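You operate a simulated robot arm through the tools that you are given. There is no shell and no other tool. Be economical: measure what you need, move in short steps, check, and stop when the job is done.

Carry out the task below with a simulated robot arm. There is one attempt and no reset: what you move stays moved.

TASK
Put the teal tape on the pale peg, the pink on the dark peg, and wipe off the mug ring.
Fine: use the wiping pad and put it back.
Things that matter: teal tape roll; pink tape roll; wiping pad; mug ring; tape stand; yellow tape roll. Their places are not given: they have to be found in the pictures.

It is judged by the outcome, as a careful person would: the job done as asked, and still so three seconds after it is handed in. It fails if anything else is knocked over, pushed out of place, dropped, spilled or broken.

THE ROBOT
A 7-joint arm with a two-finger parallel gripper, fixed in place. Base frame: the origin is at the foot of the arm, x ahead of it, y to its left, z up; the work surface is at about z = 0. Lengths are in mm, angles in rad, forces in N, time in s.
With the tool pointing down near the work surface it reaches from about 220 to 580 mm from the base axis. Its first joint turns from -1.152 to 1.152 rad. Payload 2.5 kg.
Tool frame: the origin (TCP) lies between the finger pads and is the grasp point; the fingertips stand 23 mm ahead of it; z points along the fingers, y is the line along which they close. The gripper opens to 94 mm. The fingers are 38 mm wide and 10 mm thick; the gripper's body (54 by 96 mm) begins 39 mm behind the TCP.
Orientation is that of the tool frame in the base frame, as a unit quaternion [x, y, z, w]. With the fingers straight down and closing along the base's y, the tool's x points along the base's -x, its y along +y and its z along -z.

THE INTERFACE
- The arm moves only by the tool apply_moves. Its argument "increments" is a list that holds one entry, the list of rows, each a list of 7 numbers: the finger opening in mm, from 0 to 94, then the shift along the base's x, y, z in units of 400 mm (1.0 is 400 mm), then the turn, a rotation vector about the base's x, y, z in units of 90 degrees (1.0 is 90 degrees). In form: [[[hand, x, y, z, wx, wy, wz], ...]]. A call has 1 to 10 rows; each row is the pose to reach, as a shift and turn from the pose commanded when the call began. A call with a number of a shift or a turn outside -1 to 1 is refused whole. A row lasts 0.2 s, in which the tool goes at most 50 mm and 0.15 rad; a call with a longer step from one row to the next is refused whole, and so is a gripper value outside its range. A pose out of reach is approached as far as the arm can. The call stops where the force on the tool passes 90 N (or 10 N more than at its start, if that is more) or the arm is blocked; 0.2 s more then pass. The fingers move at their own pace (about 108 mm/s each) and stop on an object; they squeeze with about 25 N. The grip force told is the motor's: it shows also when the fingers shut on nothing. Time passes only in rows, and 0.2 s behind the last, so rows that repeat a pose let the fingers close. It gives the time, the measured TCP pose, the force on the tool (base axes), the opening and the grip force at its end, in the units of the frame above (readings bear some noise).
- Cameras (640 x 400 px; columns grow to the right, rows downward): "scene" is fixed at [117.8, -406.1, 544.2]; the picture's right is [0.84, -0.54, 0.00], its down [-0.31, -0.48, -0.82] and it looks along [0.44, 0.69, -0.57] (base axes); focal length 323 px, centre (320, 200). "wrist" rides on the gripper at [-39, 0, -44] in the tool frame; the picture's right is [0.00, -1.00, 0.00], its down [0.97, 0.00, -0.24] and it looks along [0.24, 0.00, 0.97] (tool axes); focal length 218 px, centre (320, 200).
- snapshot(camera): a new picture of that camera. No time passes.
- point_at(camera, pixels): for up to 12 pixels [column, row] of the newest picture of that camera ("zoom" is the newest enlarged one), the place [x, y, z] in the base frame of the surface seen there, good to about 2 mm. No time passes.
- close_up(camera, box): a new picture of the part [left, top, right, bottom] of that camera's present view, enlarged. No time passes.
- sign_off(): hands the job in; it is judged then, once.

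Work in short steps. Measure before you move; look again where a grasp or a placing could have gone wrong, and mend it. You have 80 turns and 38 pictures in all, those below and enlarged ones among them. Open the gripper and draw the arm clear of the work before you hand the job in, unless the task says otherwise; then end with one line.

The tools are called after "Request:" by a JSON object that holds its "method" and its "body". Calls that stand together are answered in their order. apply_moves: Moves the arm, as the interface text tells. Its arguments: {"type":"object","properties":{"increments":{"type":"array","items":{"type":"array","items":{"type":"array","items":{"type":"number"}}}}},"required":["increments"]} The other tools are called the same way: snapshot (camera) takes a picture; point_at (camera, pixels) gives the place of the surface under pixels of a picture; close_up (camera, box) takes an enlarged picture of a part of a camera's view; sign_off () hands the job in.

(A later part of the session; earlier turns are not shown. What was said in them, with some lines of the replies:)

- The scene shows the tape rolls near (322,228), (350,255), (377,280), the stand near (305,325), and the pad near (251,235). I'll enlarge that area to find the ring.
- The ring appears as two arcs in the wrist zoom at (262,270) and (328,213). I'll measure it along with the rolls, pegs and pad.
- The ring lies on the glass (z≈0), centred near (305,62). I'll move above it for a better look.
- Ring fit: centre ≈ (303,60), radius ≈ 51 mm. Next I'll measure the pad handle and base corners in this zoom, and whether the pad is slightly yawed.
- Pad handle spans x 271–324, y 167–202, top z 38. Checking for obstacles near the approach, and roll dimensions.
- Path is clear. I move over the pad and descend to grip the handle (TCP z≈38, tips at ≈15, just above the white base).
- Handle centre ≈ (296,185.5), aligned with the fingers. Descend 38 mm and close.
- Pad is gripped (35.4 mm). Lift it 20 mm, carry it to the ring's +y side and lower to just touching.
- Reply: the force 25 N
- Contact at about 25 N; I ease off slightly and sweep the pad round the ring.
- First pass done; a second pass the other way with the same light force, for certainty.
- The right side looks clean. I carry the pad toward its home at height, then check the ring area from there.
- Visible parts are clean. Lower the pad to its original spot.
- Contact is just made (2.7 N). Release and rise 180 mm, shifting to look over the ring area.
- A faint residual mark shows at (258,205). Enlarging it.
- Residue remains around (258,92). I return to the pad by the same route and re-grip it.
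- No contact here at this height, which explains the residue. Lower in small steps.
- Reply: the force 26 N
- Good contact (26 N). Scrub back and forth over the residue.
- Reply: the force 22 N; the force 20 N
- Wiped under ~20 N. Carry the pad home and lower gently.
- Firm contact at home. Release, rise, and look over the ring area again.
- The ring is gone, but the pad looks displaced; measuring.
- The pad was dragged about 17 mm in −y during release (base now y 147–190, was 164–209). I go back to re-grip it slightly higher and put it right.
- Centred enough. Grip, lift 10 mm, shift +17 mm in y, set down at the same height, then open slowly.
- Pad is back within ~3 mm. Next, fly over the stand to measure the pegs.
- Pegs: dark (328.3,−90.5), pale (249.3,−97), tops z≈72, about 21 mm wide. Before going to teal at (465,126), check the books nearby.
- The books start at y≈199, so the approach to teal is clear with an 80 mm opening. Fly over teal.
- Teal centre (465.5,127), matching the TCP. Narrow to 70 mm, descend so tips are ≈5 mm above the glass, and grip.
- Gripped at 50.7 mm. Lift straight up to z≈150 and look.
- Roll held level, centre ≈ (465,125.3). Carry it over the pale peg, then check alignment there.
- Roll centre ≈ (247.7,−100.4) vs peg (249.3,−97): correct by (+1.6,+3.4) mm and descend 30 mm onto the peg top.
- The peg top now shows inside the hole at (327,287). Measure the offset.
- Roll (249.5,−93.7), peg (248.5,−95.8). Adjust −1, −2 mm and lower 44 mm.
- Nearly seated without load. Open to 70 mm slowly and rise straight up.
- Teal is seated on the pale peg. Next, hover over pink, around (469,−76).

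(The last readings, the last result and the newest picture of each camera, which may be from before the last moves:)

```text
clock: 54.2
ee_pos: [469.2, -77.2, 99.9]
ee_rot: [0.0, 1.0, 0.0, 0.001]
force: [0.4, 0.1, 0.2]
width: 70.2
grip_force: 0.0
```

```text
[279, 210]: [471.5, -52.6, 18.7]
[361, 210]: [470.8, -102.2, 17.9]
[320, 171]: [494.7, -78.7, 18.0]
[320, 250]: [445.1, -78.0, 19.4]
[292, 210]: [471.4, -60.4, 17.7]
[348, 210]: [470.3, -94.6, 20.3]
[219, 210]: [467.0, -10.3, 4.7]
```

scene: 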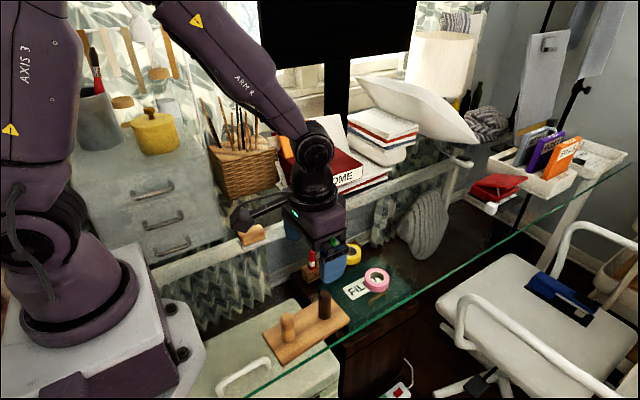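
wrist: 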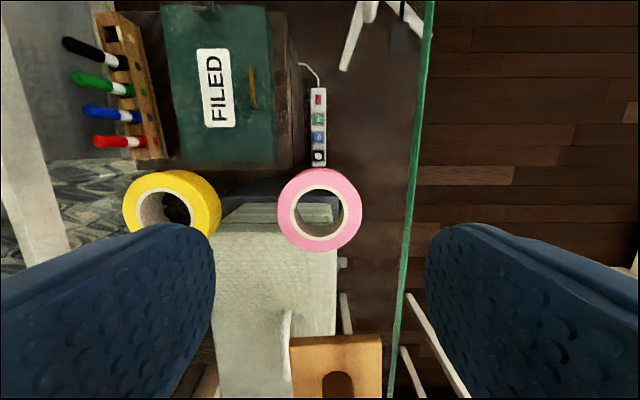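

Pink centre (470,−77.6), aligned; yellow's edge at y −10 is clear of the finger at −32. Descend and grip.

Request:
{"method": "apply_moves", "body": {"increments": [[[70, 0.001, 0, -0.06, 0, 0, 0], [70, 0.001, 0, -0.12, 0, 0, 0], [70, 0.001, 0, -0.179, 0, 0, 0], [70, 0.001, 0, -0.179, 0, 0, 0], [55, 0.001, 0, -0.179, 0, 0, 0], [42, 0.001, 0, -0.179, 0, 0, 0], [42, 0.001, 0, -0.179, 0, 0, 0], [42, 0.001, 0, -0.179, 0, 0, 0]]]}}

Request:
{"method": "apply_moves", "body": {"increments": [[[42, 0, 0, 0.1, 0, 0, 0], [42, 0, 0, 0.2, 0, 0, 0], [42, 0, 0, 0.3, 0, 0, 0], [42, -0.1, -0.01, 0.3, 0, 0, 0], [42, -0.2, -0.02, 0.3, 0, 0, 0], [42, -0.3, -0.03, 0.3, 0, 0, 0], [42, -0.354, -0.0325, 0.3, 0, 0, 0], [42, -0.354, -0.0325, 0.22, 0, 0, 0], [42, -0.354, -0.0325, 0.22, 0, 0, 0], [42, -0.354, -0.0325, 0.22, 0, 0, 0]]]}}

Request:
{"method": "snapshot", "body": {"camera": "wrist"}}

```text
clock: 56.0
ee_pos: [467.9, -74.8, 29.9]
ee_rot: [0.0, 1.0, 0.0, 0.0]
force: [0.5, -0.5, 0.5]
width: 50.6
grip_force: 24.7
```

```text
clock: 58.2
ee_pos: [327.1, -89.3, 116.4]
ee_rot: [0.0, 1.0, 0.0, 0.0]
force: [0.0, 0.5, 0.1]
width: 50.8
grip_force: 24.7
```

```text
7 pictures are left
```

wrist: 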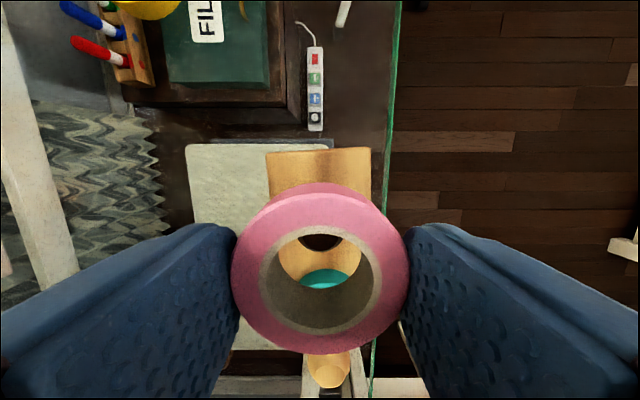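

Request:
{"method": "point_at", "body": {"camera": "wrist", "pixels": [[260, 280], [380, 280], [320, 228], [320, 332], [238, 270], [405, 270], [320, 350], [320, 241], [305, 238], [338, 238], [327, 375]]}}

```text
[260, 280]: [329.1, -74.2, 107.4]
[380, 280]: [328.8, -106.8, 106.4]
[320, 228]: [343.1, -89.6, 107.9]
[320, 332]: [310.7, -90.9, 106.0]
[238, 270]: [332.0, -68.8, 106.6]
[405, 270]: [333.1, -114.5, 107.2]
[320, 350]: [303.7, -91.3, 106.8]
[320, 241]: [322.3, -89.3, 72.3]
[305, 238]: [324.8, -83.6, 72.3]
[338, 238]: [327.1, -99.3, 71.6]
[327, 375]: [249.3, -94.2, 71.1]
```

Roll centre (327.7,−90.7) matches the dark peg (328.3,−90.5). Descend 30 mm and look.

Request:
{"method": "apply_moves", "body": {"increments": [[[42, 0.001, 0, -0.03, 0, 0, 0], [42, 0.001, 0, -0.055, 0, 0, 0], [42, 0.001, 0, -0.075, 0, 0, 0], [42, 0.001, 0, -0.075, 0, 0, 0]]]}}

Request:
{"method": "snapshot", "body": {"camera": "wrist"}}

Request:
{"method": "point_at", "body": {"camera": "wrist", "pixels": [[320, 280], [320, 265], [320, 300], [305, 280], [340, 280], [260, 280], [380, 280], [320, 228], [320, 332]]}}

```text
clock: 59.2
ee_pos: [327.2, -88.8, 87.2]
ee_rot: [0.0, 1.0, 0.001, 0.0]
force: [0.5, -1.1, -1.0]
width: 50.7
grip_force: 25.2
```

```text
6 pictures are left
```

wrist: 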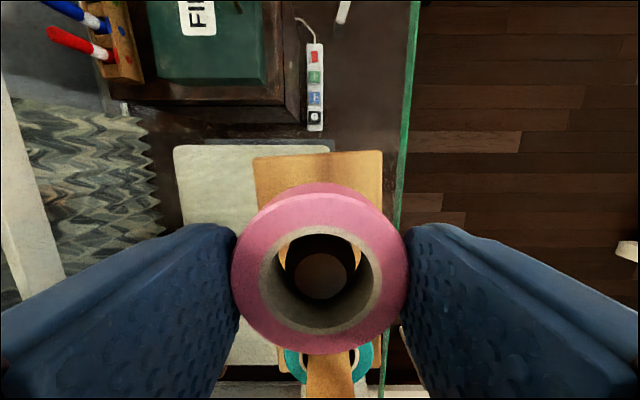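

```text
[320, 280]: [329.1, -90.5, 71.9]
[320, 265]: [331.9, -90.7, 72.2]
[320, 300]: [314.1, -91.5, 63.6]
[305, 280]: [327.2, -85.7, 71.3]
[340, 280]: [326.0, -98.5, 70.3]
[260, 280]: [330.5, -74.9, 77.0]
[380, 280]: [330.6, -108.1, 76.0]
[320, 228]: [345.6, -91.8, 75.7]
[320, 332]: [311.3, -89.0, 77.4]
```

The peg sits centred in the hole. Lower 43.5 mm.

Request:
{"method": "apply_moves", "body": {"increments": [[[42, 0, 0, -0.03, 0, 0, 0], [42, 0, 0, -0.06, 0, 0, 0], [42, 0, 0, -0.09, 0, 0, 0], [42, 0, 0, -0.104, 0, 0, 0], [42, 0, 0, -0.109, 0, 0, 0], [42, 0, 0, -0.109, 0, 0, 0]]]}}

```text
clock: 60.6
ee_pos: [328.0, -90.3, 42.1]
ee_rot: [0.0, 1.0, 0.0, 0.0]
force: [0.2, 0.5, -0.6]
width: 50.6
grip_force: 24.9
```

Down without load. Release slowly, rise, and check with both cameras.

Request:
{"method": "apply_moves", "body": {"increments": [[[56, 0, 0, -0.003, 0, 0, 0], [70, 0, 0, -0.003, 0, 0, 0], [70, 0, 0, -0.003, 0, 0, 0], [70, 0, 0, 0, 0, 0, 0], [70, 0, 0, 0.05, 0, 0, 0], [70, 0, 0, 0.15, 0, 0, 0], [70, 0, 0, 0.25, 0, 0, 0], [70, 0, 0, 0.35, 0, 0, 0], [80, 0, 0.1, 0.42, 0, 0, 0], [94, 0.05, 0.2, 0.45, 0, 0, 0]]]}}

Request:
{"method": "apply_moves", "body": {"increments": [[[94, 0, 0.1, 0.05, 0, 0, 0], [94, 0, 0.18, 0.1, 0, 0, 0], [94, 0, 0.18, 0.1, 0, 0, 0]]]}}

Request:
{"method": "snapshot", "body": {"camera": "wrist"}}

Request:
{"method": "close_up", "body": {"camera": "scene", "box": [220, 200, 440, 370]}}

```text
clock: 62.8
ee_pos: [344.2, -9.2, 223.5]
ee_rot: [0.001, 1.0, 0.001, -0.001]
force: [0.1, -0.2, 1.0]
width: 94.2
grip_force: 0.0
```

```text
clock: 63.6
ee_pos: [346.2, 65.1, 262.4]
ee_rot: [0.0, 1.0, 0.0, 0.0]
force: [-0.4, 0.5, 0.0]
width: 94.0
grip_force: 0.1
```

```text
5 pictures are left
```

wrist: 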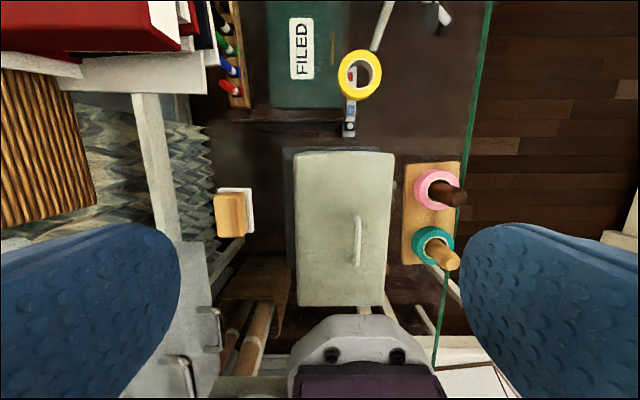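

```text
2.35 times, centred on (330, 285) of scene
```

zoom: 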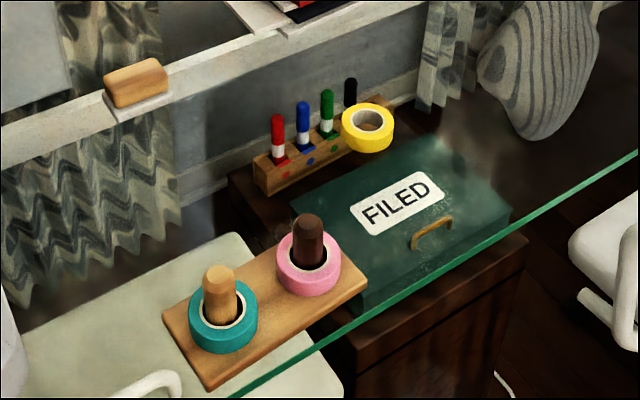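

Both rolls are seated, yellow is untouched and the pad is home. One last look at the ring area.

Request:
{"method": "close_up", "body": {"camera": "wrist", "box": [265, 155, 385, 255]}}

```text
4.00 times, centred on (325, 205) of wrist
```

zoom: 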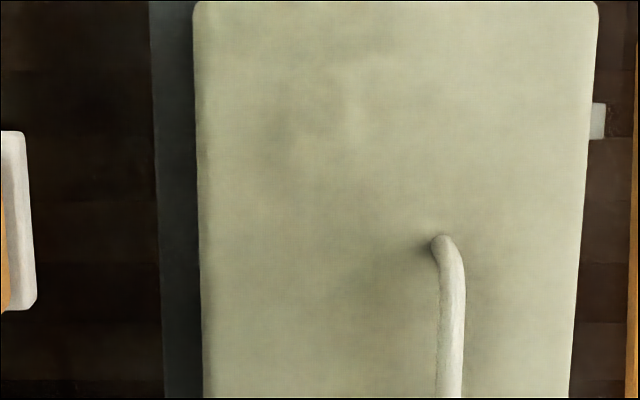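

No trace of the ring is left, the gripper is open and the arm is clear. Handing in.

Request:
{"method": "sign_off", "body": {}}

```text
The job is handed in.
```

The teal tape is on the pale peg, the pink is on the dark peg, the mug ring is wiped off, and the wiping pad is back within about 3 mm of where it started.
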